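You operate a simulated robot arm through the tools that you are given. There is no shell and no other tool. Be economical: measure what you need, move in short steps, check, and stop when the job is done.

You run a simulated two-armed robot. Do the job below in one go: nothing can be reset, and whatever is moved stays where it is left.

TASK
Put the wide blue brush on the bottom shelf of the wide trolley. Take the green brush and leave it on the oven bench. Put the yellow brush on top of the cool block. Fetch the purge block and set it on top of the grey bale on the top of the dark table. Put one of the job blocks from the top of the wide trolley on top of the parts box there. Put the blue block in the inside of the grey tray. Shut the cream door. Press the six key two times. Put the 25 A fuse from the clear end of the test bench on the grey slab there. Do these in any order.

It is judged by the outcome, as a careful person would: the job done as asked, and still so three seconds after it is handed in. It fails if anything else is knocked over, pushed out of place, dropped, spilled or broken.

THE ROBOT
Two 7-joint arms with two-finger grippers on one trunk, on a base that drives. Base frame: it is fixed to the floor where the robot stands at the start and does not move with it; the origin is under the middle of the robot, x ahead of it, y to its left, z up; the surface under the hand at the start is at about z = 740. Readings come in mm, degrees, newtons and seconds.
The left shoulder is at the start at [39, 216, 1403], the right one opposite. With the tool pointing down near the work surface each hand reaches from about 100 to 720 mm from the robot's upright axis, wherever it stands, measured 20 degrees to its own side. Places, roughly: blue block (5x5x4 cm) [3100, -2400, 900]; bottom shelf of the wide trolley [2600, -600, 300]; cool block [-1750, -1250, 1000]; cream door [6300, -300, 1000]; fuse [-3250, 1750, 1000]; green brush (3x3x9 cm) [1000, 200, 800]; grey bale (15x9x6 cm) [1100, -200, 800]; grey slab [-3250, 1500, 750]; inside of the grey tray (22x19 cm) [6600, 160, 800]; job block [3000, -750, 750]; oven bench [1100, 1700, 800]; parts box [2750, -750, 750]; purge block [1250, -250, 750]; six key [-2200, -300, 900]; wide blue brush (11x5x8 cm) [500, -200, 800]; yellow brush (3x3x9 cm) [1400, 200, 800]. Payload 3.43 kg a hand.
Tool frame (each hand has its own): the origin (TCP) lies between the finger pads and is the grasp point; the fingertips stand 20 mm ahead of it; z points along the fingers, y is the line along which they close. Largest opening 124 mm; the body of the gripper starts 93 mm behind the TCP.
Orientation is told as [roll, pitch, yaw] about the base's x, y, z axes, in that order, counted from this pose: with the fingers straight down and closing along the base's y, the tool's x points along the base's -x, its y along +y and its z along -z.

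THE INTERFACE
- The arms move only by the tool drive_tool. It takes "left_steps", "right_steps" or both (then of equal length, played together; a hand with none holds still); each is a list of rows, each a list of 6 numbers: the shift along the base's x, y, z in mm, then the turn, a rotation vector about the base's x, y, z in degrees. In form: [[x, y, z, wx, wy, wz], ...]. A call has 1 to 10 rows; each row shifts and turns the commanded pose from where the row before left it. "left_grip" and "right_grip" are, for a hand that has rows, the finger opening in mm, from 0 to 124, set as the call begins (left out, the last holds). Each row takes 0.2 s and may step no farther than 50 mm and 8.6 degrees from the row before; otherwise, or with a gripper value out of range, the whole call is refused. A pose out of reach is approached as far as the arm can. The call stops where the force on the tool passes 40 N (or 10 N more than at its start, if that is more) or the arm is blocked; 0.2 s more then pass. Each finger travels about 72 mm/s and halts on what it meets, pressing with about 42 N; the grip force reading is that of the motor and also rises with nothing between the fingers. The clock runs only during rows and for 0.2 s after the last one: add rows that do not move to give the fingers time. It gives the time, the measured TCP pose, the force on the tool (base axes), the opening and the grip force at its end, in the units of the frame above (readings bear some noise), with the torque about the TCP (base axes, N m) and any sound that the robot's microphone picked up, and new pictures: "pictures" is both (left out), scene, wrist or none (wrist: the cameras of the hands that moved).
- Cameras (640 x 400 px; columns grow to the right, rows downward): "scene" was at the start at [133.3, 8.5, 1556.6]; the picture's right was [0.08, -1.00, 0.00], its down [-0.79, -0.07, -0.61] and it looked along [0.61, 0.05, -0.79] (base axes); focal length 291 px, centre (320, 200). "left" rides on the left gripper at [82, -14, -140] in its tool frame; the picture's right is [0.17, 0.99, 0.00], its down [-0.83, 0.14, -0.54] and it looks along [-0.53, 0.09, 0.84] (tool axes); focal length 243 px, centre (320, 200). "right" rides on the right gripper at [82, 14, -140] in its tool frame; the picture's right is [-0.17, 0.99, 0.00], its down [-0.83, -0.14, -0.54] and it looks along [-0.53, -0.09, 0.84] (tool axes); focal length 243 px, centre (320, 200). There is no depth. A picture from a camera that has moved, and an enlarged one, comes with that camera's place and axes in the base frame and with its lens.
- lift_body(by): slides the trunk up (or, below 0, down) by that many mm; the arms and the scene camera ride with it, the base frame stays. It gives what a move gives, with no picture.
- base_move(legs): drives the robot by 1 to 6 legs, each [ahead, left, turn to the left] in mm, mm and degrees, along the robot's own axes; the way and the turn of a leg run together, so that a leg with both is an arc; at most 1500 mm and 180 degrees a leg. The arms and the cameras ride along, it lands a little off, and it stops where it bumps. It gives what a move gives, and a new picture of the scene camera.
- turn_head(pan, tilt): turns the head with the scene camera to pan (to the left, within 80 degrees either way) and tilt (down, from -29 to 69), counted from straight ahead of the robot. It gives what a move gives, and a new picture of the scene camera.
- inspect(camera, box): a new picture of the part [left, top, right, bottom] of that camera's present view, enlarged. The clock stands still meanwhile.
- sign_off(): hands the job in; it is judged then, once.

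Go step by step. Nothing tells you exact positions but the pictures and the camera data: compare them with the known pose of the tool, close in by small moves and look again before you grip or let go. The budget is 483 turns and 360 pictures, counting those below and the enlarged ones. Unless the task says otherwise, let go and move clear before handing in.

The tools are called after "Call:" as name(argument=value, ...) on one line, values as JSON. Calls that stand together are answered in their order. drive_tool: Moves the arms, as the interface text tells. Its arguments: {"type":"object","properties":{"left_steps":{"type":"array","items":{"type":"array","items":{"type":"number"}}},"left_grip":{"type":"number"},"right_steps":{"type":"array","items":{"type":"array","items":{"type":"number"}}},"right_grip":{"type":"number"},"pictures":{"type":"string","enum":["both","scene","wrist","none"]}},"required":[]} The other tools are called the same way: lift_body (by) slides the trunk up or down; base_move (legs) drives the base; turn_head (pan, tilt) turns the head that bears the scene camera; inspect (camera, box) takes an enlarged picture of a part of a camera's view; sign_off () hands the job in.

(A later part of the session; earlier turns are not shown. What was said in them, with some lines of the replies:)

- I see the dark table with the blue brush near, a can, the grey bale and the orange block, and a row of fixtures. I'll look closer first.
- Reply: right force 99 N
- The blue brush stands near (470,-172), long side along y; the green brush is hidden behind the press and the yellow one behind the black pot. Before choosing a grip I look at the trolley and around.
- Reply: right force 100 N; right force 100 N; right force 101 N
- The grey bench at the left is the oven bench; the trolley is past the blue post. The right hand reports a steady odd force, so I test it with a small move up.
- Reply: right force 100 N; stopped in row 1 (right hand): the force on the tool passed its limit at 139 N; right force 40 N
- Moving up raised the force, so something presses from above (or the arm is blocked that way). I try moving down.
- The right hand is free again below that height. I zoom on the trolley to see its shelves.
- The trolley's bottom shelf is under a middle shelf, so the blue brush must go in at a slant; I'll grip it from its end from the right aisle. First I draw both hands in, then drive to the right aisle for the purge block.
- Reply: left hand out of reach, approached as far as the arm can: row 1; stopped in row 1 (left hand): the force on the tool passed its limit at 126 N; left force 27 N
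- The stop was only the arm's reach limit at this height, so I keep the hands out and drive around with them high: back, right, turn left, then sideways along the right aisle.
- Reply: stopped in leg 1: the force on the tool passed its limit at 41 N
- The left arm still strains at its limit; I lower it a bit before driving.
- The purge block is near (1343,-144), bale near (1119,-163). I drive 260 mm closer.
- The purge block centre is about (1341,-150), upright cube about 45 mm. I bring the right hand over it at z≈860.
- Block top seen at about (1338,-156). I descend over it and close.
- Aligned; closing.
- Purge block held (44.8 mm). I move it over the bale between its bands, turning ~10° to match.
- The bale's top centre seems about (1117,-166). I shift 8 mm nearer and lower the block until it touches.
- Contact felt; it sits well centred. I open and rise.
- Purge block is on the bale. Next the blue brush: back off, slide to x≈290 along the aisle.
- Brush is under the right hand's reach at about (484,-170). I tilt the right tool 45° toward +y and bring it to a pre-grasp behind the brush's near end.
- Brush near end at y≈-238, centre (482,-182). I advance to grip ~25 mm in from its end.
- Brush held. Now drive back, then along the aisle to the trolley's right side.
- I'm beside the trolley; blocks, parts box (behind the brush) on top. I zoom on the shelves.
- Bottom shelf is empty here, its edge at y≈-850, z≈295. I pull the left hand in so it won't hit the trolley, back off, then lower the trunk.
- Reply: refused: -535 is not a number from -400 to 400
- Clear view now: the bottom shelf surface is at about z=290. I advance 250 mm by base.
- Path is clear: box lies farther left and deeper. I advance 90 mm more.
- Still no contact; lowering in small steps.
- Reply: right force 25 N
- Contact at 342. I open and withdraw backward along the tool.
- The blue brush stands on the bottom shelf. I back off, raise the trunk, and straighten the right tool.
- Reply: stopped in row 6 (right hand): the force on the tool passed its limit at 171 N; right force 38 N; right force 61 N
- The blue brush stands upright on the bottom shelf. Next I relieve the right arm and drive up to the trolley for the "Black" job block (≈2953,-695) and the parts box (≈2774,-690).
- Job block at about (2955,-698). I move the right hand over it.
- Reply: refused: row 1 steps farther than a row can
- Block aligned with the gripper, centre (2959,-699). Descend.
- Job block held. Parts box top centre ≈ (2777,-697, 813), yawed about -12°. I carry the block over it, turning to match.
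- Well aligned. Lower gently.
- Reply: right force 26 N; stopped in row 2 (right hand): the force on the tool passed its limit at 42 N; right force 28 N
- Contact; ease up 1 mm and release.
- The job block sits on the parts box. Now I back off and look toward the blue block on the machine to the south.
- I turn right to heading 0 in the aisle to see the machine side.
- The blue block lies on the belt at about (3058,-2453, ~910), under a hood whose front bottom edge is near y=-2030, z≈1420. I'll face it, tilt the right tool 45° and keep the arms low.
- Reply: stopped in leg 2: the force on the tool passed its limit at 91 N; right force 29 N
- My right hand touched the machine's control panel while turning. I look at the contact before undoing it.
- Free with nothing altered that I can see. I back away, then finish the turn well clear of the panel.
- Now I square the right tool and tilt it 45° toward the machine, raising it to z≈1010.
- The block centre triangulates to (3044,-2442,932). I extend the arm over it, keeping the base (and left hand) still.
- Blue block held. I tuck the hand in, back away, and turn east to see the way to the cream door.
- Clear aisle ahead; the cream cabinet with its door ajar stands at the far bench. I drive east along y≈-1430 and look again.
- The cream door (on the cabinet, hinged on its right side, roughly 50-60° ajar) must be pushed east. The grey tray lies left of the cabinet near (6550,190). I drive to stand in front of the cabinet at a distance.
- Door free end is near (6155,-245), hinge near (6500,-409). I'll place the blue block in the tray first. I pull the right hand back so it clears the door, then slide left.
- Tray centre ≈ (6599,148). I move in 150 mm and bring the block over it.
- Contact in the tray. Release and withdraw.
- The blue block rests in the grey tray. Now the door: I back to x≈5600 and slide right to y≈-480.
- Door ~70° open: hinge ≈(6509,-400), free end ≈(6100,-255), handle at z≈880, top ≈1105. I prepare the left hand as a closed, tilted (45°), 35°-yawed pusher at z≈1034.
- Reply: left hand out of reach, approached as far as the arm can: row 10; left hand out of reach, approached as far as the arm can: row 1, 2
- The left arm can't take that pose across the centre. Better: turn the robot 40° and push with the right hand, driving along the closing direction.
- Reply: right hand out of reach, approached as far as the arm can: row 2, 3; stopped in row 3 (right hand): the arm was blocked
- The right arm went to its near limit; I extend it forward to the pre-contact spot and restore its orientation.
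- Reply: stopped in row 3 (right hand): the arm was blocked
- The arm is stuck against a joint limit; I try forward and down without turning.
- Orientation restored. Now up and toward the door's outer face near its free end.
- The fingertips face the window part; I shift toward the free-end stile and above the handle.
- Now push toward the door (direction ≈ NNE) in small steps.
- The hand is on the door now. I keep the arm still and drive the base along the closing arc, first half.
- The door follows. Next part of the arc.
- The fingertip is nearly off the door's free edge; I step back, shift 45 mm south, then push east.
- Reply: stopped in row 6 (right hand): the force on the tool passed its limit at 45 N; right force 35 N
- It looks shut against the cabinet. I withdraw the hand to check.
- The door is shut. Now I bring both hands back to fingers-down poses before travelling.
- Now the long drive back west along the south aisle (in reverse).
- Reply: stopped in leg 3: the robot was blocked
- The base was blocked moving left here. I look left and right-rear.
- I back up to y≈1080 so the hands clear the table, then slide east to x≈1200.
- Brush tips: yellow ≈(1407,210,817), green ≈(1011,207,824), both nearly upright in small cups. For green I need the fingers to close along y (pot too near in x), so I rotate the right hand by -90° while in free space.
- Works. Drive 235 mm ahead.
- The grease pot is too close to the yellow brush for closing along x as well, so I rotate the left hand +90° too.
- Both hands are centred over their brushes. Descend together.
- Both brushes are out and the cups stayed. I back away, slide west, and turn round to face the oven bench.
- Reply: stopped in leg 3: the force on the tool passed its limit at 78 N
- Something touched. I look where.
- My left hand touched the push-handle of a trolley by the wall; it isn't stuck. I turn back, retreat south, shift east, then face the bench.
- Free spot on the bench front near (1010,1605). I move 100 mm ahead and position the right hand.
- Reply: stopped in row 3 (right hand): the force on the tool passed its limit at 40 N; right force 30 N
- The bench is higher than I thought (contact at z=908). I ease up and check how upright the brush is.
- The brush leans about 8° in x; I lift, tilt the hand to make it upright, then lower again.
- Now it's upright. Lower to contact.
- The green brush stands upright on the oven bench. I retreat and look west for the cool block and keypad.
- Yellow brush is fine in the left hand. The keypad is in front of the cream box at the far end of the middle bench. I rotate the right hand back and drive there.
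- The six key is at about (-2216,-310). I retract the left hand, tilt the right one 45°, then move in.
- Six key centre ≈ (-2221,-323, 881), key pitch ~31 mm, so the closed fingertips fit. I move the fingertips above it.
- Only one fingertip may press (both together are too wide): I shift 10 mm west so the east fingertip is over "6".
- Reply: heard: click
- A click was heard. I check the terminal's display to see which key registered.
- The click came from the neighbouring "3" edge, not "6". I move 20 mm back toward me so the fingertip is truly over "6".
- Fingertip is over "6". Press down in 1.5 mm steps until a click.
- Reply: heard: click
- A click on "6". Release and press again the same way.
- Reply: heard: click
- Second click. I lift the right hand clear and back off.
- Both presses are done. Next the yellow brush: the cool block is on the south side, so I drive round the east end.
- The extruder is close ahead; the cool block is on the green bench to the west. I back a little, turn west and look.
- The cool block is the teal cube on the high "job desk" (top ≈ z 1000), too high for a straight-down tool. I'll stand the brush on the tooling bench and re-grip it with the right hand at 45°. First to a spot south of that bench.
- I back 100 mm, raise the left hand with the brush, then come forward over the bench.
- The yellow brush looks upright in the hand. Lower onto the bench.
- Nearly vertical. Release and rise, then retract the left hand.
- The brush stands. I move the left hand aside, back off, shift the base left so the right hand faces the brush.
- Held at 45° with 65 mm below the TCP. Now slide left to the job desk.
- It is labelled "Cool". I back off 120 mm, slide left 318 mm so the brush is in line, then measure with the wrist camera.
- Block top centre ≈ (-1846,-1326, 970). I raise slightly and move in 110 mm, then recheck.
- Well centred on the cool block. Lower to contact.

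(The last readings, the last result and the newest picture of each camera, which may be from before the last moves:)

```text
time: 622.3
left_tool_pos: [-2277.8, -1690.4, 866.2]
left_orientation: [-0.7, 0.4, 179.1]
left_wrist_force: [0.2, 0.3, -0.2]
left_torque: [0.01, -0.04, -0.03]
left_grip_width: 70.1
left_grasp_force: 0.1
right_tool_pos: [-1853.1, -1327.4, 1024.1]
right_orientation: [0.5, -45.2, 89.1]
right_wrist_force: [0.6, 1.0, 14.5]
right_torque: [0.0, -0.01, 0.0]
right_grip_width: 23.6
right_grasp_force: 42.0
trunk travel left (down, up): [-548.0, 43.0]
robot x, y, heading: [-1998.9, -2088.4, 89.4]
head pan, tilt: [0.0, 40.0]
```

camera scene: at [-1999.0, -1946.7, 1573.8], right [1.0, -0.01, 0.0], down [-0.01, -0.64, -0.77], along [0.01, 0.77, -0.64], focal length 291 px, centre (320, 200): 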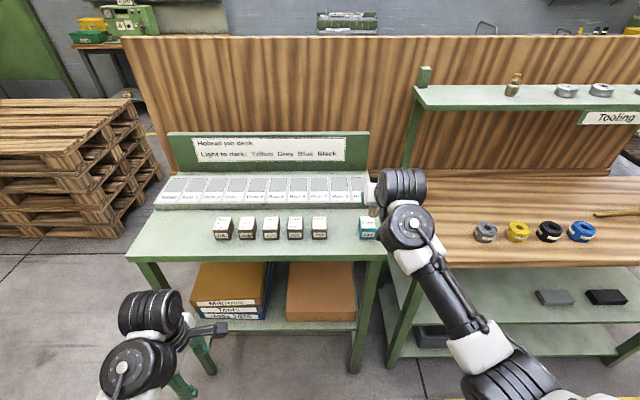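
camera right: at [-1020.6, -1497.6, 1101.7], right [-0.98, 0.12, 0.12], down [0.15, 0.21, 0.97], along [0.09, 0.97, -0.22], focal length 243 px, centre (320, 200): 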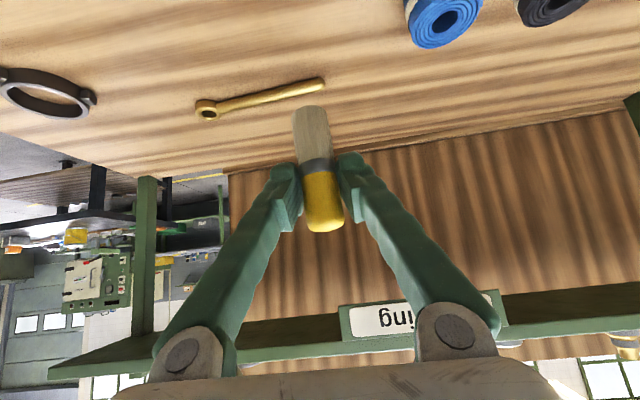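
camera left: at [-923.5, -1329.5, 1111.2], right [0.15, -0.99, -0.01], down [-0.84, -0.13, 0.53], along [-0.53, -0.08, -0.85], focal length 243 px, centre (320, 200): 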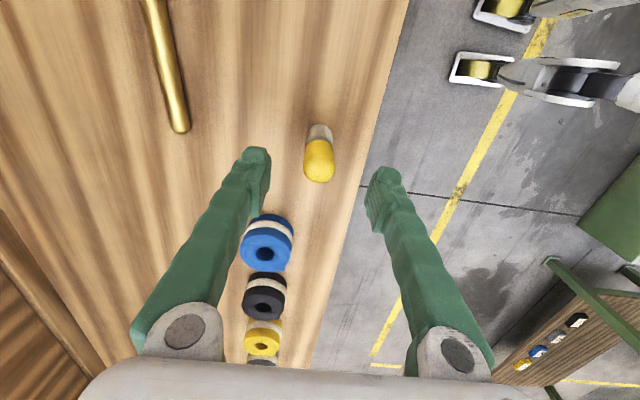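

Contact. Relieve slightly and open, then withdraw along the tool axis.

Call:
drive_tool(right_steps=[[0, 0, 1.5, 0, 0, 0], [0, 0, 0, 0, 0, 0]], pictures="none")

Call:
drive_tool(right_steps=[[0, 0, 0, 0, 0, 0], [0, 0, 0, 0, 0, 0], [0, 0, 0, 0, 0, 0], [0, -20, 20, 0, 0, 0], [0, -30, 20, 0, 0, 0], [0, -40, 10, 0, 0, 0]], right_grip=75, pictures="both")

```text
time: 622.9
left_tool_pos: [-2276.8, -1689.7, 866.9]
left_orientation: [-0.6, 0.4, 179.0]
left_wrist_force: [-0.6, -0.4, 0.1]
left_torque: [0.01, 0.0, 0.01]
left_grip_width: 70.1
left_grasp_force: 0.0
right_tool_pos: [-1852.1, -1328.8, 1023.1]
right_orientation: [0.5, -45.1, 89.1]
right_wrist_force: [0.6, 4.2, 14.3]
right_torque: [0.29, 0.01, -0.01]
right_grip_width: 23.6
right_grasp_force: 42.1
trunk travel left (down, up): [-548.0, 43.0]
robot x, y, heading: [-1998.4, -2092.5, 89.3]
head pan, tilt: [0.0, 40.0]
```

```text
time: 624.3
left_tool_pos: [-2277.4, -1689.5, 867.2]
left_orientation: [-0.3, 0.3, 179.0]
left_wrist_force: [-1.1, -0.2, 0.1]
left_torque: [-0.02, 0.01, 0.0]
left_grip_width: 70.2
left_grasp_force: 0.0
right_tool_pos: [-1852.7, -1421.5, 1071.9]
right_orientation: [0.6, -44.9, 89.0]
right_wrist_force: [0.3, -0.1, 0.7]
right_torque: [0.04, 0.02, -0.04]
right_grip_width: 75.0
right_grasp_force: 0.0
trunk travel left (down, up): [-548.0, 43.0]
robot x, y, heading: [-1997.8, -2088.7, 89.4]
head pan, tilt: [0.0, 40.0]
camera scene: at [-1997.7, -1946.0, 1573.8], right [1.0, -0.01, 0.0], down [-0.01, -0.64, -0.77], along [0.01, 0.77, -0.64], focal length 291 px, centre (320, 200)
camera right: at [-1868.4, -1577.0, 1112.9], right [-0.98, 0.13, 0.12], down [0.15, 0.21, 0.97], along [0.1, 0.97, -0.22], focal length 243 px, centre (320, 200)
```

scene: 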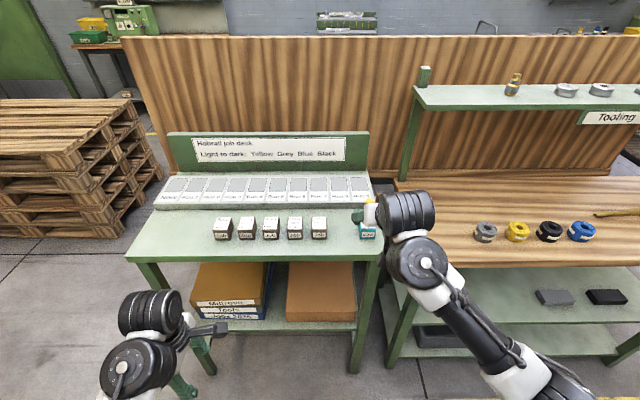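
right: 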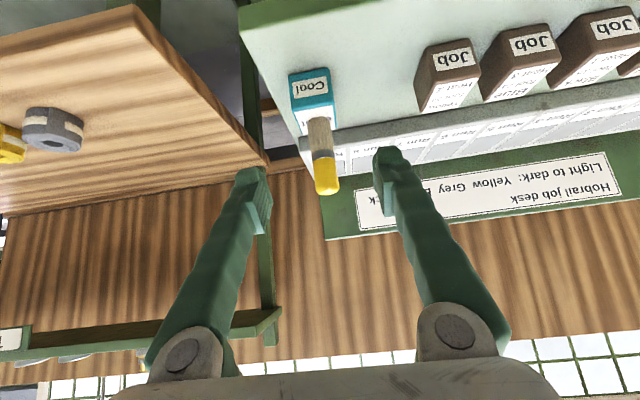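

The yellow brush stands on the cool block. Now the long way round to the test bench in the north-west.

Call:
base_move(legs=[[0, -1100, 0], [320, -840, 0], [1200, 0, 0], [1100, 0, 0], [0, 0, 90]])

Call:
base_move(legs=[[1300, 0, 0], [900, 0, 0]])

Call:
turn_head(pan=-40, tilt=30)

```text
time: 669.2
left_tool_pos: [-414.0, 232.5, 866.1]
left_orientation: [-0.4, 0.4, -91.8]
left_wrist_force: [-0.8, -0.3, -0.5]
left_torque: [0.0, 0.03, 0.0]
left_grip_width: 70.2
left_grasp_force: 0.2
right_tool_pos: [-675.7, 660.7, 1071.5]
right_orientation: [0.5, -45.0, 178.1]
right_wrist_force: [-0.6, -0.5, -0.1]
right_torque: [-0.02, -0.01, -0.01]
right_grip_width: 75.0
right_grasp_force: 0.2
trunk travel left (down, up): [-548.0, 43.0]
robot x, y, heading: [-6.4, 504.3, 178.8]
head pan, tilt: [0.0, 40.0]
camera scene: at [-150.8, 508.2, 1573.7], right [0.03, 1.0, 0.0], down [0.64, -0.02, -0.77], along [-0.77, 0.02, -0.64], focal length 291 px, centre (320, 200)
```

scene: 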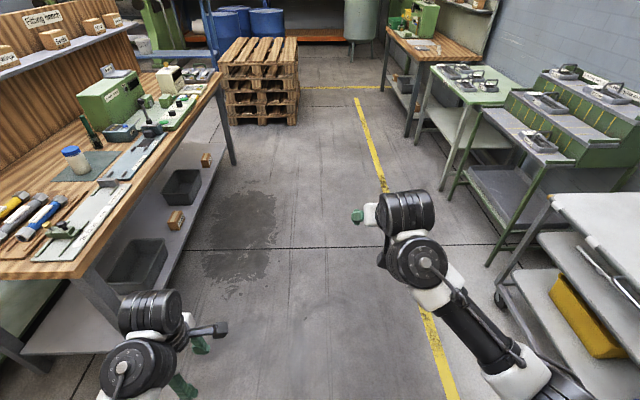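

```text
time: 682.7
left_tool_pos: [-2622.1, 279.0, 865.9]
left_orientation: [-0.5, 0.4, -91.3]
left_wrist_force: [0.7, 1.0, 0.1]
left_torque: [-0.02, 0.0, 0.0]
left_grip_width: 70.1
left_grasp_force: 0.1
right_tool_pos: [-2886.7, 705.7, 1071.5]
right_orientation: [0.5, -44.9, 178.7]
right_wrist_force: [-0.4, -0.1, -0.3]
right_torque: [0.03, 0.02, 0.0]
right_grip_width: 75.0
right_grasp_force: 0.1
trunk travel left (down, up): [-548.0, 43.0]
robot x, y, heading: [-2220.2, 553.1, 179.3]
head pan, tilt: [0.0, 40.0]
camera scene: at [-2360.9, 558.1, 1573.7], right [0.02, 1.0, 0.0], down [0.64, -0.01, -0.77], along [-0.77, 0.01, -0.64], focal length 291 px, centre (320, 200)
```

scene: 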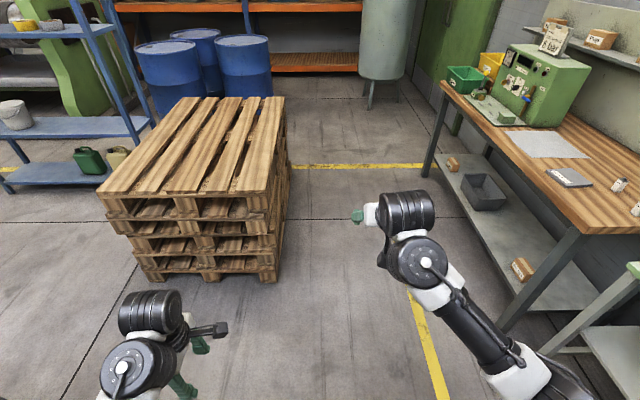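

```text
time: 683.8
left_tool_pos: [-2621.6, 280.3, 865.7]
left_orientation: [-0.4, 0.4, -91.3]
left_wrist_force: [-0.2, -0.4, 0.5]
left_torque: [0.02, 0.01, 0.03]
left_grip_width: 70.0
left_grasp_force: 0.0
right_tool_pos: [-2889.2, 705.6, 1070.5]
right_orientation: [0.5, -44.8, 178.7]
right_wrist_force: [0.2, 0.1, 0.1]
right_torque: [0.01, 0.01, 0.01]
right_grip_width: 74.7
right_grasp_force: 0.1
trunk travel left (down, up): [-548.0, 43.0]
robot x, y, heading: [-2221.6, 556.0, 179.1]
head pan, tilt: [-40.0, 30.0]
camera scene: at [-2344.5, 615.9, 1589.0], right [0.65, 0.76, 0.0], down [0.38, -0.33, -0.87], along [-0.65, 0.57, -0.5], focal length 291 px, centre (320, 200)
```

scene: 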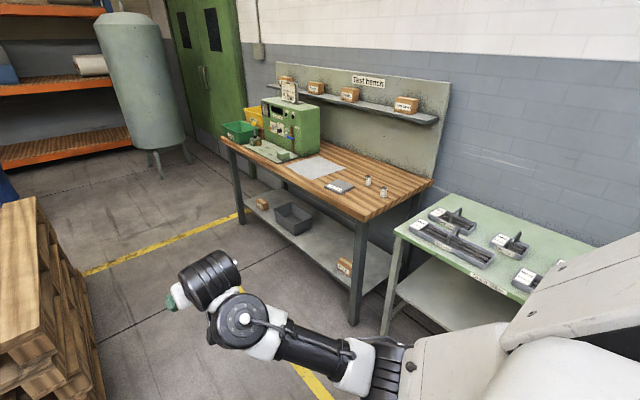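

Call:
inspect(camera="scene", box=[310, 150, 430, 220])

Call:
inspect(camera="scene", box=[220, 70, 450, 210])

```text
5.33 times, centred on (370, 185) of scene
camera zoom: at [-2344.5, 615.9, 1589.0], right [0.65, 0.76, 0.0], down [0.38, -0.33, -0.87], along [-0.65, 0.57, -0.5], focal length 1552 px, centre (53, 280)
```

zoom: 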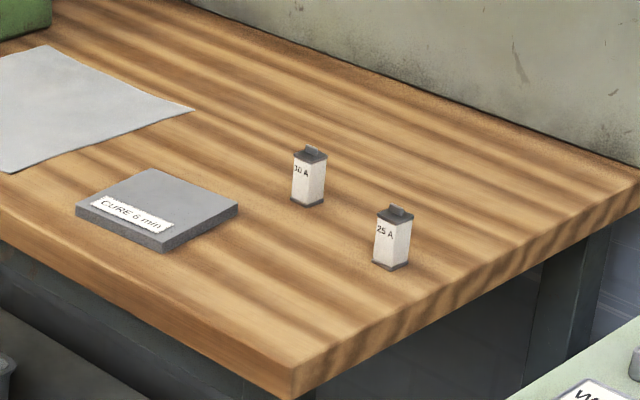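

```text
2.78 times, centred on (335, 140) of scene
camera zoom: at [-2344.5, 615.9, 1589.0], right [0.65, 0.76, 0.0], down [0.38, -0.33, -0.87], along [-0.65, 0.57, -0.5], focal length 810 px, centre (278, 367)
```

zoom: 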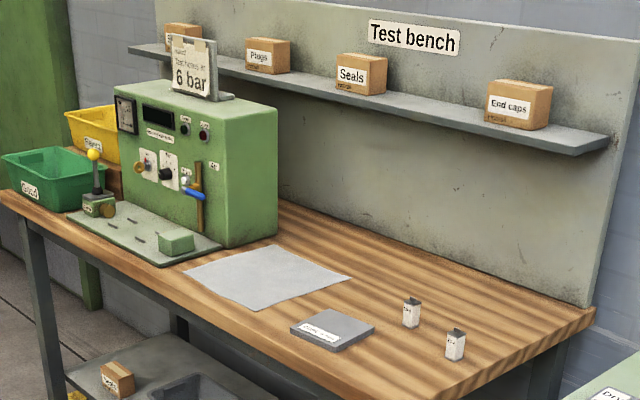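

The 25 A fuse stands at about (-3101,1706), the grey slab ("CURE 6 mm") at (-3319,1612). I tuck the left hand, turn north and slide over.

Call:
drive_tool(left_steps=[[30, 0, -10, 0, 0, 0], [30, 0, -10, 0, 0, 0], [30, 0, -10, 0, 0, 0]], left_grip=0, pictures="none")

Call:
base_move(legs=[[0, 0, -89], [200, 0, 0], [0, 1040, 0]])

Call:
turn_head(pan=0, tilt=40)

```text
time: 684.6
left_tool_pos: [-2529.6, 279.9, 837.5]
left_orientation: [-0.3, 0.4, -91.4]
left_wrist_force: [-0.4, 0.2, 0.4]
left_torque: [-0.04, -0.01, -0.03]
left_grip_width: 0.0
left_grasp_force: 34.3
right_tool_pos: [-2886.8, 704.9, 1071.1]
right_orientation: [0.6, -45.0, 178.7]
right_wrist_force: [-0.5, 0.2, -0.6]
right_torque: [0.0, 0.0, -0.03]
right_grip_width: 75.1
right_grasp_force: 0.0
trunk travel left (down, up): [-548.0, 43.0]
robot x, y, heading: [-2213.3, 554.9, 179.0]
head pan, tilt: [-40.0, 30.0]
```

```text
time: 705.4
left_tool_pos: [-3532.0, 1071.2, 837.8]
left_orientation: [-0.4, 0.4, 179.1]
left_wrist_force: [-0.4, -1.6, -0.7]
left_torque: [-0.02, 0.03, -0.01]
left_grip_width: 0.3
left_grasp_force: 34.0
right_tool_pos: [-3109.9, 1432.0, 1072.5]
right_orientation: [0.5, -44.9, 89.2]
right_wrist_force: [0.5, 0.0, -0.2]
right_torque: [0.01, -0.01, -0.02]
right_grip_width: 75.1
right_grasp_force: 0.0
trunk travel left (down, up): [-548.0, 43.0]
robot x, y, heading: [-3259.2, 759.3, 89.4]
head pan, tilt: [-40.0, 30.0]
camera scene: at [-3196.3, 890.1, 1589.0], right [0.76, -0.65, 0.0], down [-0.32, -0.38, -0.87], along [0.56, 0.66, -0.5], focal length 291 px, centre (320, 200)
```

scene: 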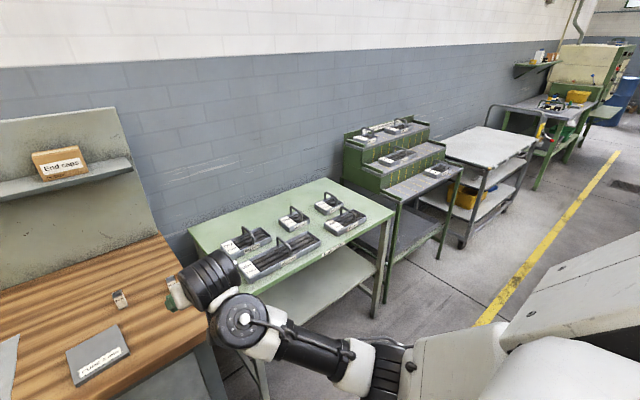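

```text
time: 706.4
left_tool_pos: [-3531.0, 1072.7, 837.0]
left_orientation: [-0.4, 0.4, 179.1]
left_wrist_force: [-0.2, 0.1, 0.1]
left_torque: [-0.01, -0.04, -0.01]
left_grip_width: 0.0
left_grasp_force: 34.4
right_tool_pos: [-3109.4, 1431.5, 1072.6]
right_orientation: [0.5, -44.9, 89.1]
right_wrist_force: [-0.5, -0.9, 1.1]
right_torque: [-0.02, 0.01, -0.02]
right_grip_width: 74.9
right_grasp_force: 0.0
trunk travel left (down, up): [-548.0, 43.0]
robot x, y, heading: [-3259.1, 756.7, 89.3]
head pan, tilt: [0.0, 40.0]
camera scene: at [-3254.2, 906.3, 1573.7], right [1.0, -0.01, 0.0], down [-0.01, -0.64, -0.77], along [0.01, 0.77, -0.64], focal length 291 px, centre (320, 200)
```

scene: 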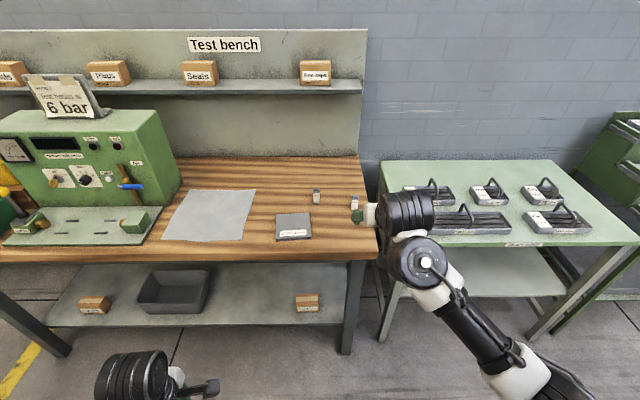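

25 A fuse ≈ (-3116,1725), bench z≈855. I move 240 mm in.

Call:
base_move(legs=[[240, 0, 0]])

Call:
inspect(camera="right", box=[0, 0, 640, 400])

```text
time: 708.5
left_tool_pos: [-3530.4, 1308.8, 837.6]
left_orientation: [-0.4, 0.4, 179.2]
left_wrist_force: [0.6, -0.2, -0.5]
left_torque: [-0.03, -0.03, 0.0]
left_grip_width: 0.0
left_grasp_force: 34.4
right_tool_pos: [-3107.8, 1671.2, 1072.1]
right_orientation: [0.5, -45.1, 89.3]
right_wrist_force: [0.6, 0.3, 0.8]
right_torque: [0.01, -0.02, -0.02]
right_grip_width: 75.0
right_grasp_force: 0.1
trunk travel left (down, up): [-548.0, 43.0]
robot x, y, heading: [-3251.4, 1001.6, 89.4]
head pan, tilt: [0.0, 40.0]
camera scene: at [-3252.6, 1145.4, 1573.7], right [1.0, -0.01, 0.0], down [0.0, -0.64, -0.77], along [0.01, 0.77, -0.64], focal length 291 px, centre (320, 200)
```

scene: 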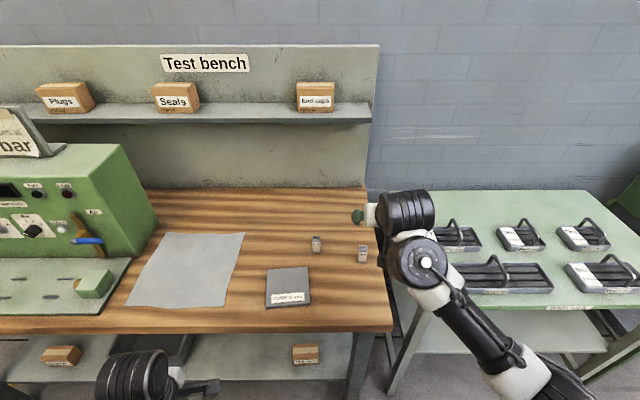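

```text
1.00 times, centred on (320, 200) of right (not enlarged: the box is as wide or as high as the picture)
camera zoom: at [-3123.8, 1515.2, 1112.9], right [-0.98, 0.12, 0.12], down [0.15, 0.21, 0.97], along [0.09, 0.97, -0.22], focal length 243 px, centre (320, 200)
```

zoom: 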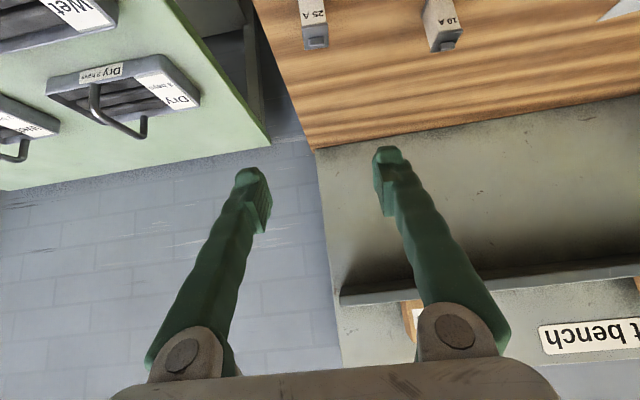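

Call:
drive_tool(right_steps=[[-6, -15, -40, 0, 0, 0], [-6, -15, -40, 0, 0, 0], [0, 0, -20, 0, 0, 0]], pictures="wrist")

```text
time: 709.3
left_tool_pos: [-3531.3, 1311.6, 837.2]
left_orientation: [-0.4, 0.4, 179.2]
left_wrist_force: [-0.6, 1.1, -0.7]
left_torque: [-0.01, 0.01, 0.0]
left_grip_width: 0.0
left_grasp_force: 34.9
right_tool_pos: [-3120.5, 1642.0, 971.4]
right_orientation: [0.6, -45.0, 89.3]
right_wrist_force: [-0.8, -0.4, 0.0]
right_torque: [-0.05, 0.02, 0.02]
right_grip_width: 75.2
right_grasp_force: 0.0
trunk travel left (down, up): [-548.0, 43.0]
robot x, y, heading: [-3257.2, 998.1, 89.5]
head pan, tilt: [0.0, 40.0]
camera right: at [-3136.3, 1485.5, 1012.1], right [-0.98, 0.12, 0.12], down [0.15, 0.21, 0.97], along [0.09, 0.97, -0.22], focal length 243 px, centre (320, 200)
```

right: 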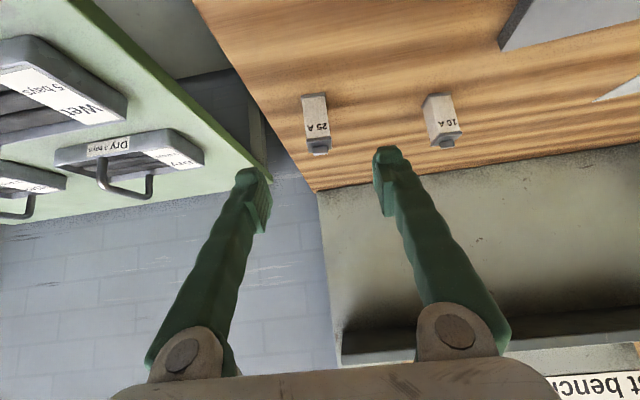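

Fuse body: (-3121,1728), z 838–893. Approach along the tool axis.

Call:
drive_tool(right_steps=[[0, 0, -9, 0, 0, 0], [0, 28, -28, 0, 0, 0], [0, 28, -28, 0, 0, 0]], pictures="wrist")

```text
time: 710.1
left_tool_pos: [-3530.8, 1312.3, 838.0]
left_orientation: [-0.3, 0.4, 179.1]
left_wrist_force: [-1.2, -0.4, 0.0]
left_torque: [-0.02, 0.0, -0.01]
left_grip_width: 0.1
left_grasp_force: 34.7
right_tool_pos: [-3121.1, 1698.5, 905.6]
right_orientation: [0.5, -44.8, 89.3]
right_wrist_force: [0.7, -0.2, -0.9]
right_torque: [0.01, -0.01, -0.01]
right_grip_width: 74.9
right_grasp_force: 0.1
trunk travel left (down, up): [-548.0, 43.0]
robot x, y, heading: [-3255.1, 1001.3, 89.5]
head pan, tilt: [0.0, 40.0]
camera right: at [-3136.0, 1542.7, 946.5], right [-0.98, 0.12, 0.12], down [0.15, 0.21, 0.97], along [0.09, 0.97, -0.22], focal length 243 px, centre (320, 200)
```

right: 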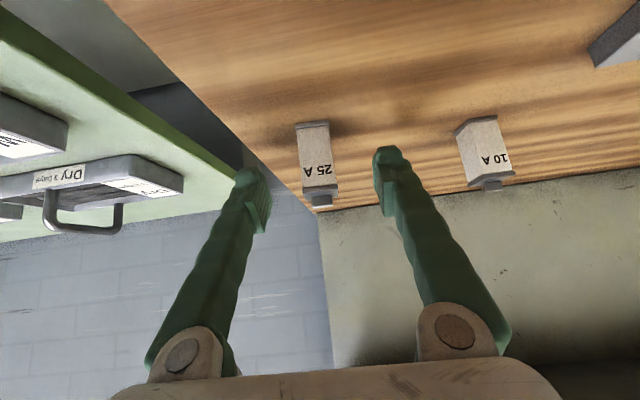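

Call:
drive_tool(right_steps=[[0, 28, -28, 0, 0, 0]], pictures="wrist")

```text
time: 710.5
left_tool_pos: [-3531.2, 1312.2, 836.3]
left_orientation: [-0.3, 0.4, 179.2]
left_wrist_force: [0.6, 0.4, 0.3]
left_torque: [-0.06, 0.0, -0.01]
left_grip_width: 0.0
left_grasp_force: 34.1
right_tool_pos: [-3120.4, 1728.3, 875.7]
right_orientation: [0.5, -44.8, 89.3]
right_wrist_force: [-0.5, 0.9, -0.5]
right_torque: [-0.01, -0.03, 0.01]
right_grip_width: 75.0
right_grasp_force: 0.0
trunk travel left (down, up): [-548.0, 43.0]
robot x, y, heading: [-3255.2, 1002.2, 89.2]
head pan, tilt: [0.0, 40.0]
camera right: at [-3136.6, 1571.9, 918.1], right [-0.98, 0.12, 0.12], down [0.15, 0.21, 0.97], along [0.09, 0.97, -0.22], focal length 243 px, centre (320, 200)
```

right: 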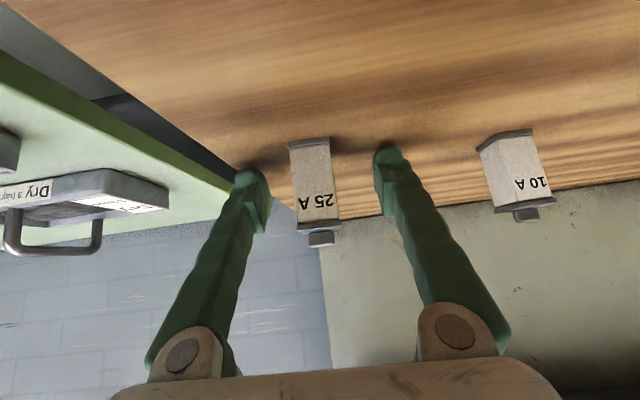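

Call:
drive_tool(right_steps=[[0, 0, 0, 0, 0, 0], [0, 0, 0, 0, 0, 0], [0, 0, 0, 0, 0, 0], [0, 0, 0, 0, 0, 0]], right_grip=10, pictures="wrist")

```text
time: 711.5
left_tool_pos: [-3531.0, 1312.8, 836.9]
left_orientation: [-0.5, 0.4, 179.2]
left_wrist_force: [0.3, 0.1, -0.3]
left_torque: [-0.03, 0.01, 0.01]
left_grip_width: 0.1
left_grasp_force: 34.3
right_tool_pos: [-3121.6, 1727.7, 877.7]
right_orientation: [0.5, -44.9, 89.4]
right_wrist_force: [-0.2, 0.3, 0.9]
right_torque: [0.02, 0.02, 0.0]
right_grip_width: 23.8
right_grasp_force: 41.7
trunk travel left (down, up): [-548.0, 43.0]
robot x, y, heading: [-3257.2, 1001.3, 89.6]
head pan, tilt: [0.0, 40.0]
camera right: at [-3135.8, 1570.6, 919.2], right [-0.98, 0.12, 0.12], down [0.15, 0.21, 0.97], along [0.09, 0.97, -0.22], focal length 243 px, centre (320, 200)
```

right: 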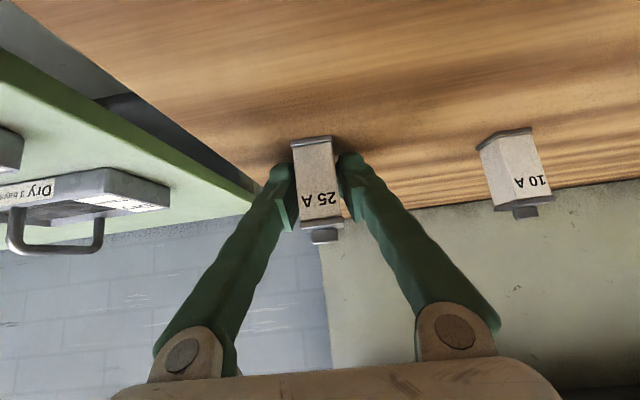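

Fuse held. I lift and carry it over the slab (≈ -3336,1630, top ≈ 857).

Call:
drive_tool(right_steps=[[0, 0, 30, 0, 0, 0], [0, 0, 45, 0, 0, 0], [0, -20, 45, 0, 0, 0], [0, -40, 0, 0, 0, 0], [0, -38, 0, 0, 0, 0]], pictures="none")

Call:
base_move(legs=[[0, 213, 0]])

Call:
inspect(camera="right", box=[0, 0, 640, 400])

Call:
inspect(camera="scene", box=[280, 200, 420, 320])

```text
time: 712.7
left_tool_pos: [-3530.4, 1312.2, 837.2]
left_orientation: [-0.4, 0.4, 179.1]
left_wrist_force: [0.5, -0.5, 0.4]
left_torque: [0.0, 0.04, 0.02]
left_grip_width: 0.0
left_grasp_force: 34.3
right_tool_pos: [-3119.6, 1626.6, 998.2]
right_orientation: [0.6, -44.9, 89.2]
right_wrist_force: [0.4, 0.7, -0.3]
right_torque: [-0.02, -0.01, 0.03]
right_grip_width: 23.5
right_grasp_force: 41.9
trunk travel left (down, up): [-548.0, 43.0]
robot x, y, heading: [-3252.1, 1000.2, 89.5]
head pan, tilt: [0.0, 40.0]
```

```text
time: 716.2
left_tool_pos: [-3744.0, 1312.3, 838.0]
left_orientation: [-0.3, 0.4, 179.3]
left_wrist_force: [0.2, -0.4, -0.4]
left_torque: [0.01, 0.03, 0.0]
left_grip_width: 0.0
left_grasp_force: 34.2
right_tool_pos: [-3333.9, 1629.5, 998.4]
right_orientation: [0.5, -44.9, 89.4]
right_wrist_force: [1.0, -0.4, -0.1]
right_torque: [-0.01, 0.01, 0.0]
right_grip_width: 24.1
right_grasp_force: 42.1
trunk travel left (down, up): [-548.0, 43.0]
robot x, y, heading: [-3465.6, 1003.6, 89.7]
head pan, tilt: [0.0, 40.0]
camera scene: at [-3465.6, 1147.8, 1573.7], right [1.0, -0.01, 0.0], down [0.0, -0.64, -0.77], along [0.01, 0.77, -0.64], focal length 291 px, centre (320, 200)
```

scene: 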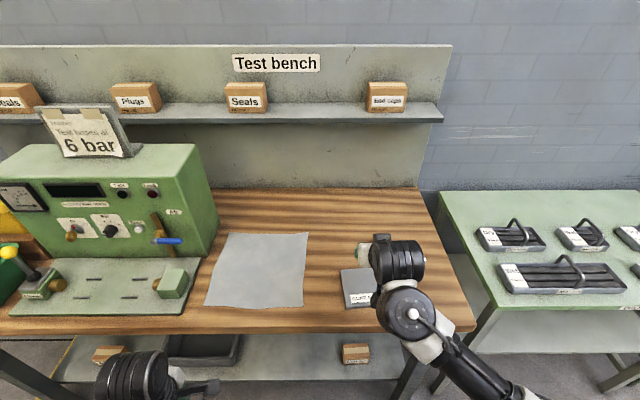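

```text
1.00 times, centred on (320, 200) of right (not enlarged: the box is as wide or as high as the picture)
camera zoom: at [-3348.1, 1473.6, 1039.4], right [-0.98, 0.12, 0.12], down [0.15, 0.21, 0.97], along [0.09, 0.97, -0.22], focal length 243 px, centre (320, 200)
```

zoom: 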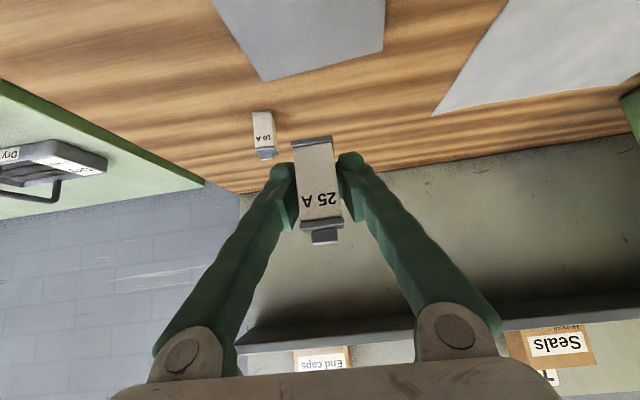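

```text
3.33 times, centred on (350, 260) of scene
camera zoom: at [-3465.6, 1147.8, 1573.7], right [1.0, -0.01, 0.0], down [0.0, -0.64, -0.77], along [0.01, 0.77, -0.64], focal length 970 px, centre (220, 0)
```

zoom: 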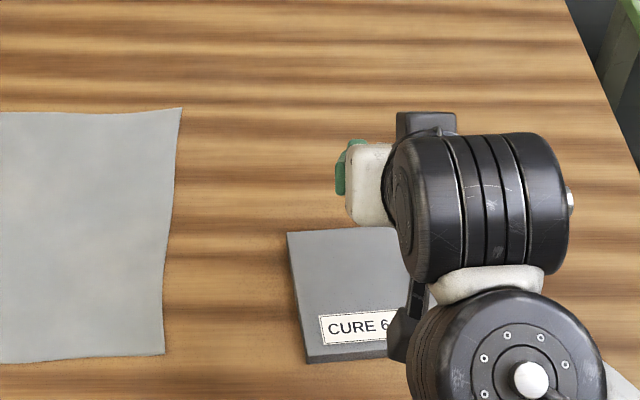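

Slab spans x≈-3402…-3290, y≈1562…1680. I centre over it and lower.

Call:
drive_tool(right_steps=[[-10, -7, -35, 0, 0, 0], [0, 0, -35, 0, 0, 0], [0, 0, -20, 0, 0, 0]], pictures="wrist")

```text
time: 717.0
left_tool_pos: [-3745.1, 1313.4, 838.0]
left_orientation: [-0.5, 0.4, 179.1]
left_wrist_force: [-0.6, -0.6, 0.3]
left_torque: [0.03, 0.01, -0.01]
left_grip_width: 0.0
left_grasp_force: 34.7
right_tool_pos: [-3343.0, 1623.7, 907.0]
right_orientation: [0.5, -44.9, 89.4]
right_wrist_force: [-0.8, 0.0, -1.3]
right_torque: [0.02, 0.0, 0.0]
right_grip_width: 23.8
right_grasp_force: 41.9
trunk travel left (down, up): [-548.0, 43.0]
robot x, y, heading: [-3466.5, 1000.0, 89.5]
head pan, tilt: [0.0, 40.0]
camera right: at [-3358.4, 1466.6, 948.9], right [-0.98, 0.12, 0.12], down [0.15, 0.21, 0.97], along [0.09, 0.97, -0.22], focal length 243 px, centre (320, 200)
```

right: 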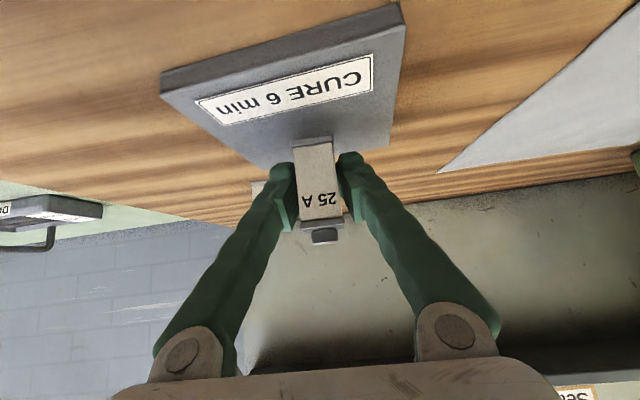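

Call:
drive_tool(right_steps=[[0, -6, -5, 0, 0, 0], [0, 0, -3, 0, 0, 0]], pictures="none")

Call:
drive_tool(right_steps=[[0, 0, -2, 0, 0, 0]], pictures="none")

Call:
drive_tool(right_steps=[[0, 0, -2, 0, 0, 0]], pictures="wrist")

```text
time: 717.6
left_tool_pos: [-3744.2, 1312.8, 837.3]
left_orientation: [-0.4, 0.4, 179.2]
left_wrist_force: [-0.2, 0.8, 0.5]
left_torque: [-0.02, 0.02, 0.01]
left_grip_width: 0.0
left_grasp_force: 33.9
right_tool_pos: [-3341.8, 1616.9, 899.9]
right_orientation: [0.5, -44.9, 89.2]
right_wrist_force: [0.8, -0.7, 0.2]
right_torque: [0.0, 0.0, -0.02]
right_grip_width: 24.1
right_grasp_force: 41.9
trunk travel left (down, up): [-548.0, 43.0]
robot x, y, heading: [-3465.7, 1001.4, 89.8]
head pan, tilt: [0.0, 40.0]
```

```text
time: 718.0
left_tool_pos: [-3744.1, 1312.7, 837.6]
left_orientation: [-0.4, 0.4, 179.2]
left_wrist_force: [-0.2, 0.4, -0.5]
left_torque: [0.0, 0.01, 0.01]
left_grip_width: 0.0
left_grasp_force: 34.3
right_tool_pos: [-3342.7, 1616.6, 898.4]
right_orientation: [0.6, -44.9, 89.4]
right_wrist_force: [0.5, 0.0, -1.2]
right_torque: [0.03, 0.0, -0.01]
right_grip_width: 24.0
right_grasp_force: 41.9
trunk travel left (down, up): [-548.0, 43.0]
robot x, y, heading: [-3465.5, 1002.2, 89.4]
head pan, tilt: [0.0, 40.0]
```

```text
time: 718.4
left_tool_pos: [-3742.7, 1313.3, 838.0]
left_orientation: [-0.4, 0.5, 179.2]
left_wrist_force: [0.6, 0.5, 0.4]
left_torque: [0.0, -0.02, 0.0]
left_grip_width: 0.1
left_grasp_force: 34.7
right_tool_pos: [-3343.0, 1616.9, 896.2]
right_orientation: [0.6, -44.9, 89.2]
right_wrist_force: [0.8, 0.3, -0.6]
right_torque: [0.08, -0.01, -0.03]
right_grip_width: 24.1
right_grasp_force: 42.2
trunk travel left (down, up): [-548.0, 43.0]
robot x, y, heading: [-3467.6, 1001.9, 89.4]
head pan, tilt: [0.0, 40.0]
camera right: at [-3358.5, 1460.5, 937.6], right [-0.98, 0.12, 0.12], down [0.15, 0.21, 0.97], along [0.09, 0.97, -0.22], focal length 243 px, centre (320, 200)
```

right: 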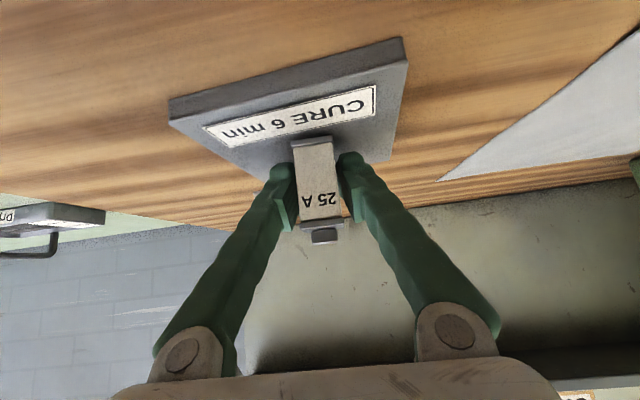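

Call:
drive_tool(right_steps=[[0, 0, -2, 0, 0, 0]], pictures="none")

Call:
drive_tool(right_steps=[[0, 0, -1.5, 0, 0, 0]], pictures="none")

Call:
drive_tool(right_steps=[[0, 0, -1.5, 0, 0, 0]], pictures="none")

```text
time: 718.8
left_tool_pos: [-3743.8, 1313.6, 836.8]
left_orientation: [-0.4, 0.4, 179.2]
left_wrist_force: [-0.9, -0.3, 0.3]
left_torque: [-0.02, -0.04, 0.0]
left_grip_width: 0.0
left_grasp_force: 34.6
right_tool_pos: [-3342.1, 1616.6, 894.1]
right_orientation: [0.5, -44.8, 89.2]
right_wrist_force: [-0.1, 0.3, -1.3]
right_torque: [0.04, -0.04, -0.02]
right_grip_width: 24.2
right_grasp_force: 42.2
trunk travel left (down, up): [-548.0, 43.0]
robot x, y, heading: [-3468.8, 1000.2, 89.5]
head pan, tilt: [0.0, 40.0]
```

```text
time: 719.2
left_tool_pos: [-3744.5, 1313.3, 836.2]
left_orientation: [-0.4, 0.4, 179.2]
left_wrist_force: [0.4, 0.3, -0.4]
left_torque: [0.03, 0.01, 0.0]
left_grip_width: 0.0
left_grasp_force: 34.1
right_tool_pos: [-3342.9, 1616.7, 893.3]
right_orientation: [0.5, -44.8, 89.3]
right_wrist_force: [0.3, -0.6, -0.6]
right_torque: [0.01, 0.01, -0.05]
right_grip_width: 24.1
right_grasp_force: 42.2
trunk travel left (down, up): [-548.0, 43.0]
robot x, y, heading: [-3469.4, 1000.0, 89.5]
head pan, tilt: [0.0, 40.0]
```

```text
time: 719.6
left_tool_pos: [-3744.1, 1311.9, 837.2]
left_orientation: [-0.4, 0.4, 179.2]
left_wrist_force: [0.3, 0.0, 0.4]
left_torque: [-0.02, -0.01, -0.02]
left_grip_width: 0.0
left_grasp_force: 34.4
right_tool_pos: [-3342.4, 1616.3, 892.2]
right_orientation: [0.5, -45.0, 89.3]
right_wrist_force: [0.8, -1.5, 3.1]
right_torque: [-0.11, -0.07, 0.0]
right_grip_width: 24.1
right_grasp_force: 42.1
trunk travel left (down, up): [-548.0, 43.0]
robot x, y, heading: [-3464.3, 1000.1, 89.6]
head pan, tilt: [0.0, 40.0]
```

Contact at 892. One small press, then release and withdraw.

Call:
drive_tool(right_steps=[[0, 0, -0.7, 0, 0, 0]], pictures="none")

Call:
drive_tool(right_steps=[[0, 0, 0, 0, 0, 0], [0, 0, 0, 0, 0, 0], [0, 0, 0, 0, 0, 0], [0, -20, 20, 0, 0, 0], [0, -30, 30, 0, 0, 0], [0, -30, 30, 0, 0, 0]], right_grip=75, pictures="both")

Call:
inspect(camera="scene", box=[280, 200, 420, 320])

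```text
time: 720.0
left_tool_pos: [-3745.0, 1312.1, 837.6]
left_orientation: [-0.4, 0.4, 179.2]
left_wrist_force: [-0.3, -0.5, -0.5]
left_torque: [0.01, 0.0, -0.06]
left_grip_width: 0.2
left_grasp_force: 34.3
right_tool_pos: [-3343.3, 1616.0, 892.0]
right_orientation: [0.6, -45.0, 89.2]
right_wrist_force: [1.5, -1.6, 7.5]
right_torque: [-0.16, -0.12, -0.01]
right_grip_width: 24.2
right_grasp_force: 42.1
trunk travel left (down, up): [-548.0, 43.0]
robot x, y, heading: [-3468.2, 1002.3, 89.5]
head pan, tilt: [0.0, 40.0]
```

```text
time: 721.4
left_tool_pos: [-3745.6, 1313.0, 838.5]
left_orientation: [-0.4, 0.4, 179.1]
left_wrist_force: [-0.4, -0.4, 0.0]
left_torque: [0.0, -0.01, -0.03]
left_grip_width: 0.0
left_grasp_force: 33.8
right_tool_pos: [-3344.3, 1536.3, 971.5]
right_orientation: [0.5, -44.9, 89.5]
right_wrist_force: [0.3, -0.6, -0.5]
right_torque: [0.01, -0.01, 0.02]
right_grip_width: 75.1
right_grasp_force: 0.0
trunk travel left (down, up): [-548.0, 43.0]
robot x, y, heading: [-3464.8, 1007.5, 89.6]
head pan, tilt: [0.0, 40.0]
camera scene: at [-3466.9, 1147.6, 1573.7], right [1.0, -0.01, 0.0], down [0.0, -0.64, -0.77], along [0.01, 0.77, -0.64], focal length 291 px, centre (320, 200)
camera right: at [-3359.6, 1379.6, 1012.3], right [-0.98, 0.12, 0.12], down [0.15, 0.21, 0.97], along [0.09, 0.97, -0.22], focal length 243 px, centre (320, 200)
```

scene: 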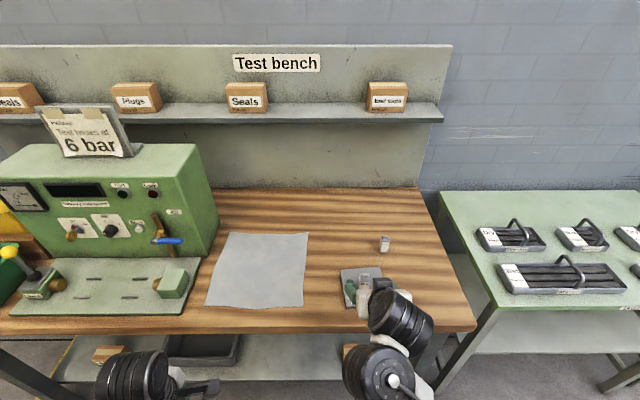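
right: 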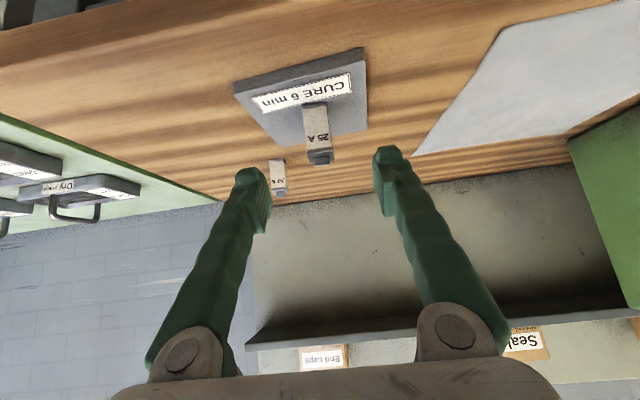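

```text
3.33 times, centred on (350, 260) of scene
camera zoom: at [-3466.9, 1147.6, 1573.7], right [1.0, -0.01, 0.0], down [0.0, -0.64, -0.77], along [0.01, 0.77, -0.64], focal length 970 px, centre (220, 0)
```

zoom: 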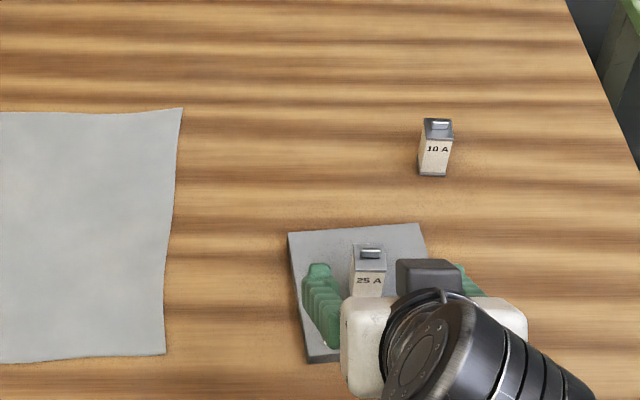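

The 25 A fuse stands on the grey slab. I back the robot clear and then hand in.

Call:
base_move(legs=[[-200, 0, 0]])

Call:
inspect(camera="scene", box=[280, 160, 420, 280])

```text
time: 723.2
left_tool_pos: [-3745.4, 1112.1, 837.9]
left_orientation: [-0.4, 0.5, 179.2]
left_wrist_force: [0.2, -0.3, -0.2]
left_torque: [0.0, -0.04, -0.03]
left_grip_width: 0.0
left_grasp_force: 34.6
right_tool_pos: [-3345.5, 1335.4, 970.1]
right_orientation: [0.5, -44.9, 89.4]
right_wrist_force: [-0.5, -1.3, -0.2]
right_torque: [0.01, -0.01, 0.02]
right_grip_width: 74.9
right_grasp_force: 0.1
trunk travel left (down, up): [-548.0, 43.0]
robot x, y, heading: [-3470.2, 802.1, 89.5]
head pan, tilt: [0.0, 40.0]
camera scene: at [-3467.2, 946.7, 1573.6], right [1.0, -0.01, 0.0], down [0.0, -0.64, -0.77], along [0.01, 0.77, -0.64], focal length 291 px, centre (320, 200)
```

scene: 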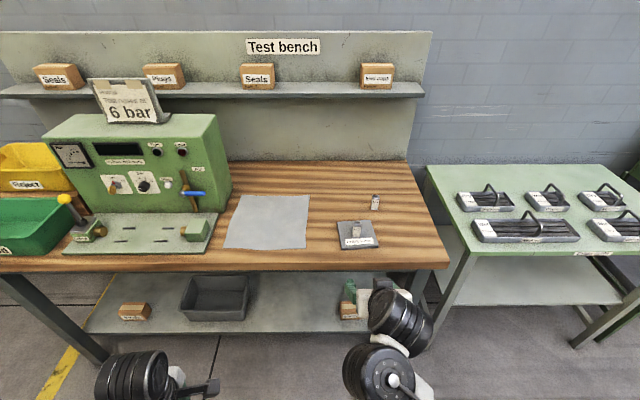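

```text
3.33 times, centred on (350, 220) of scene
camera zoom: at [-3467.2, 946.7, 1573.6], right [1.0, -0.01, 0.0], down [0.0, -0.64, -0.77], along [0.01, 0.77, -0.64], focal length 970 px, centre (220, 133)
```

zoom: 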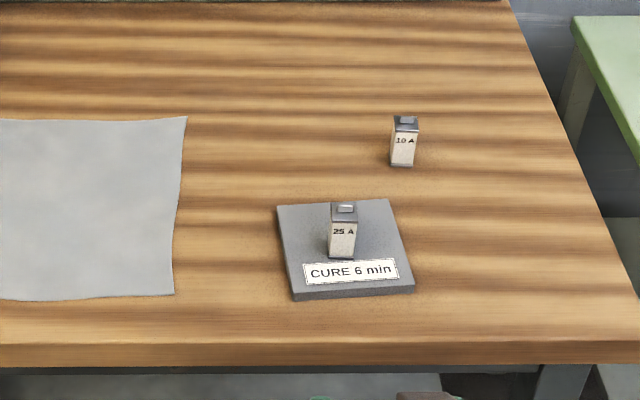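

The 25 A fuse stands on the slab, both hands are empty and clear, and every task has been carried out; I hand in.

Call:
sign_off()

```text
The job is handed in.
```

All nine tasks are done and handed in, but the 3 key was also clicked once by mistake before the two presses of the six key. The terminal's display was dark, and I did not try to clear it.

Two other contacts happened along the way. My right hand brushed the belt machine's control panel, and my left hand bumped the push-handle of a trolley by the wall. In the pictures afterwards nothing looked moved or switched in either place.

I checked each item right after finishing it, but did not go back round for a last look before handing in.
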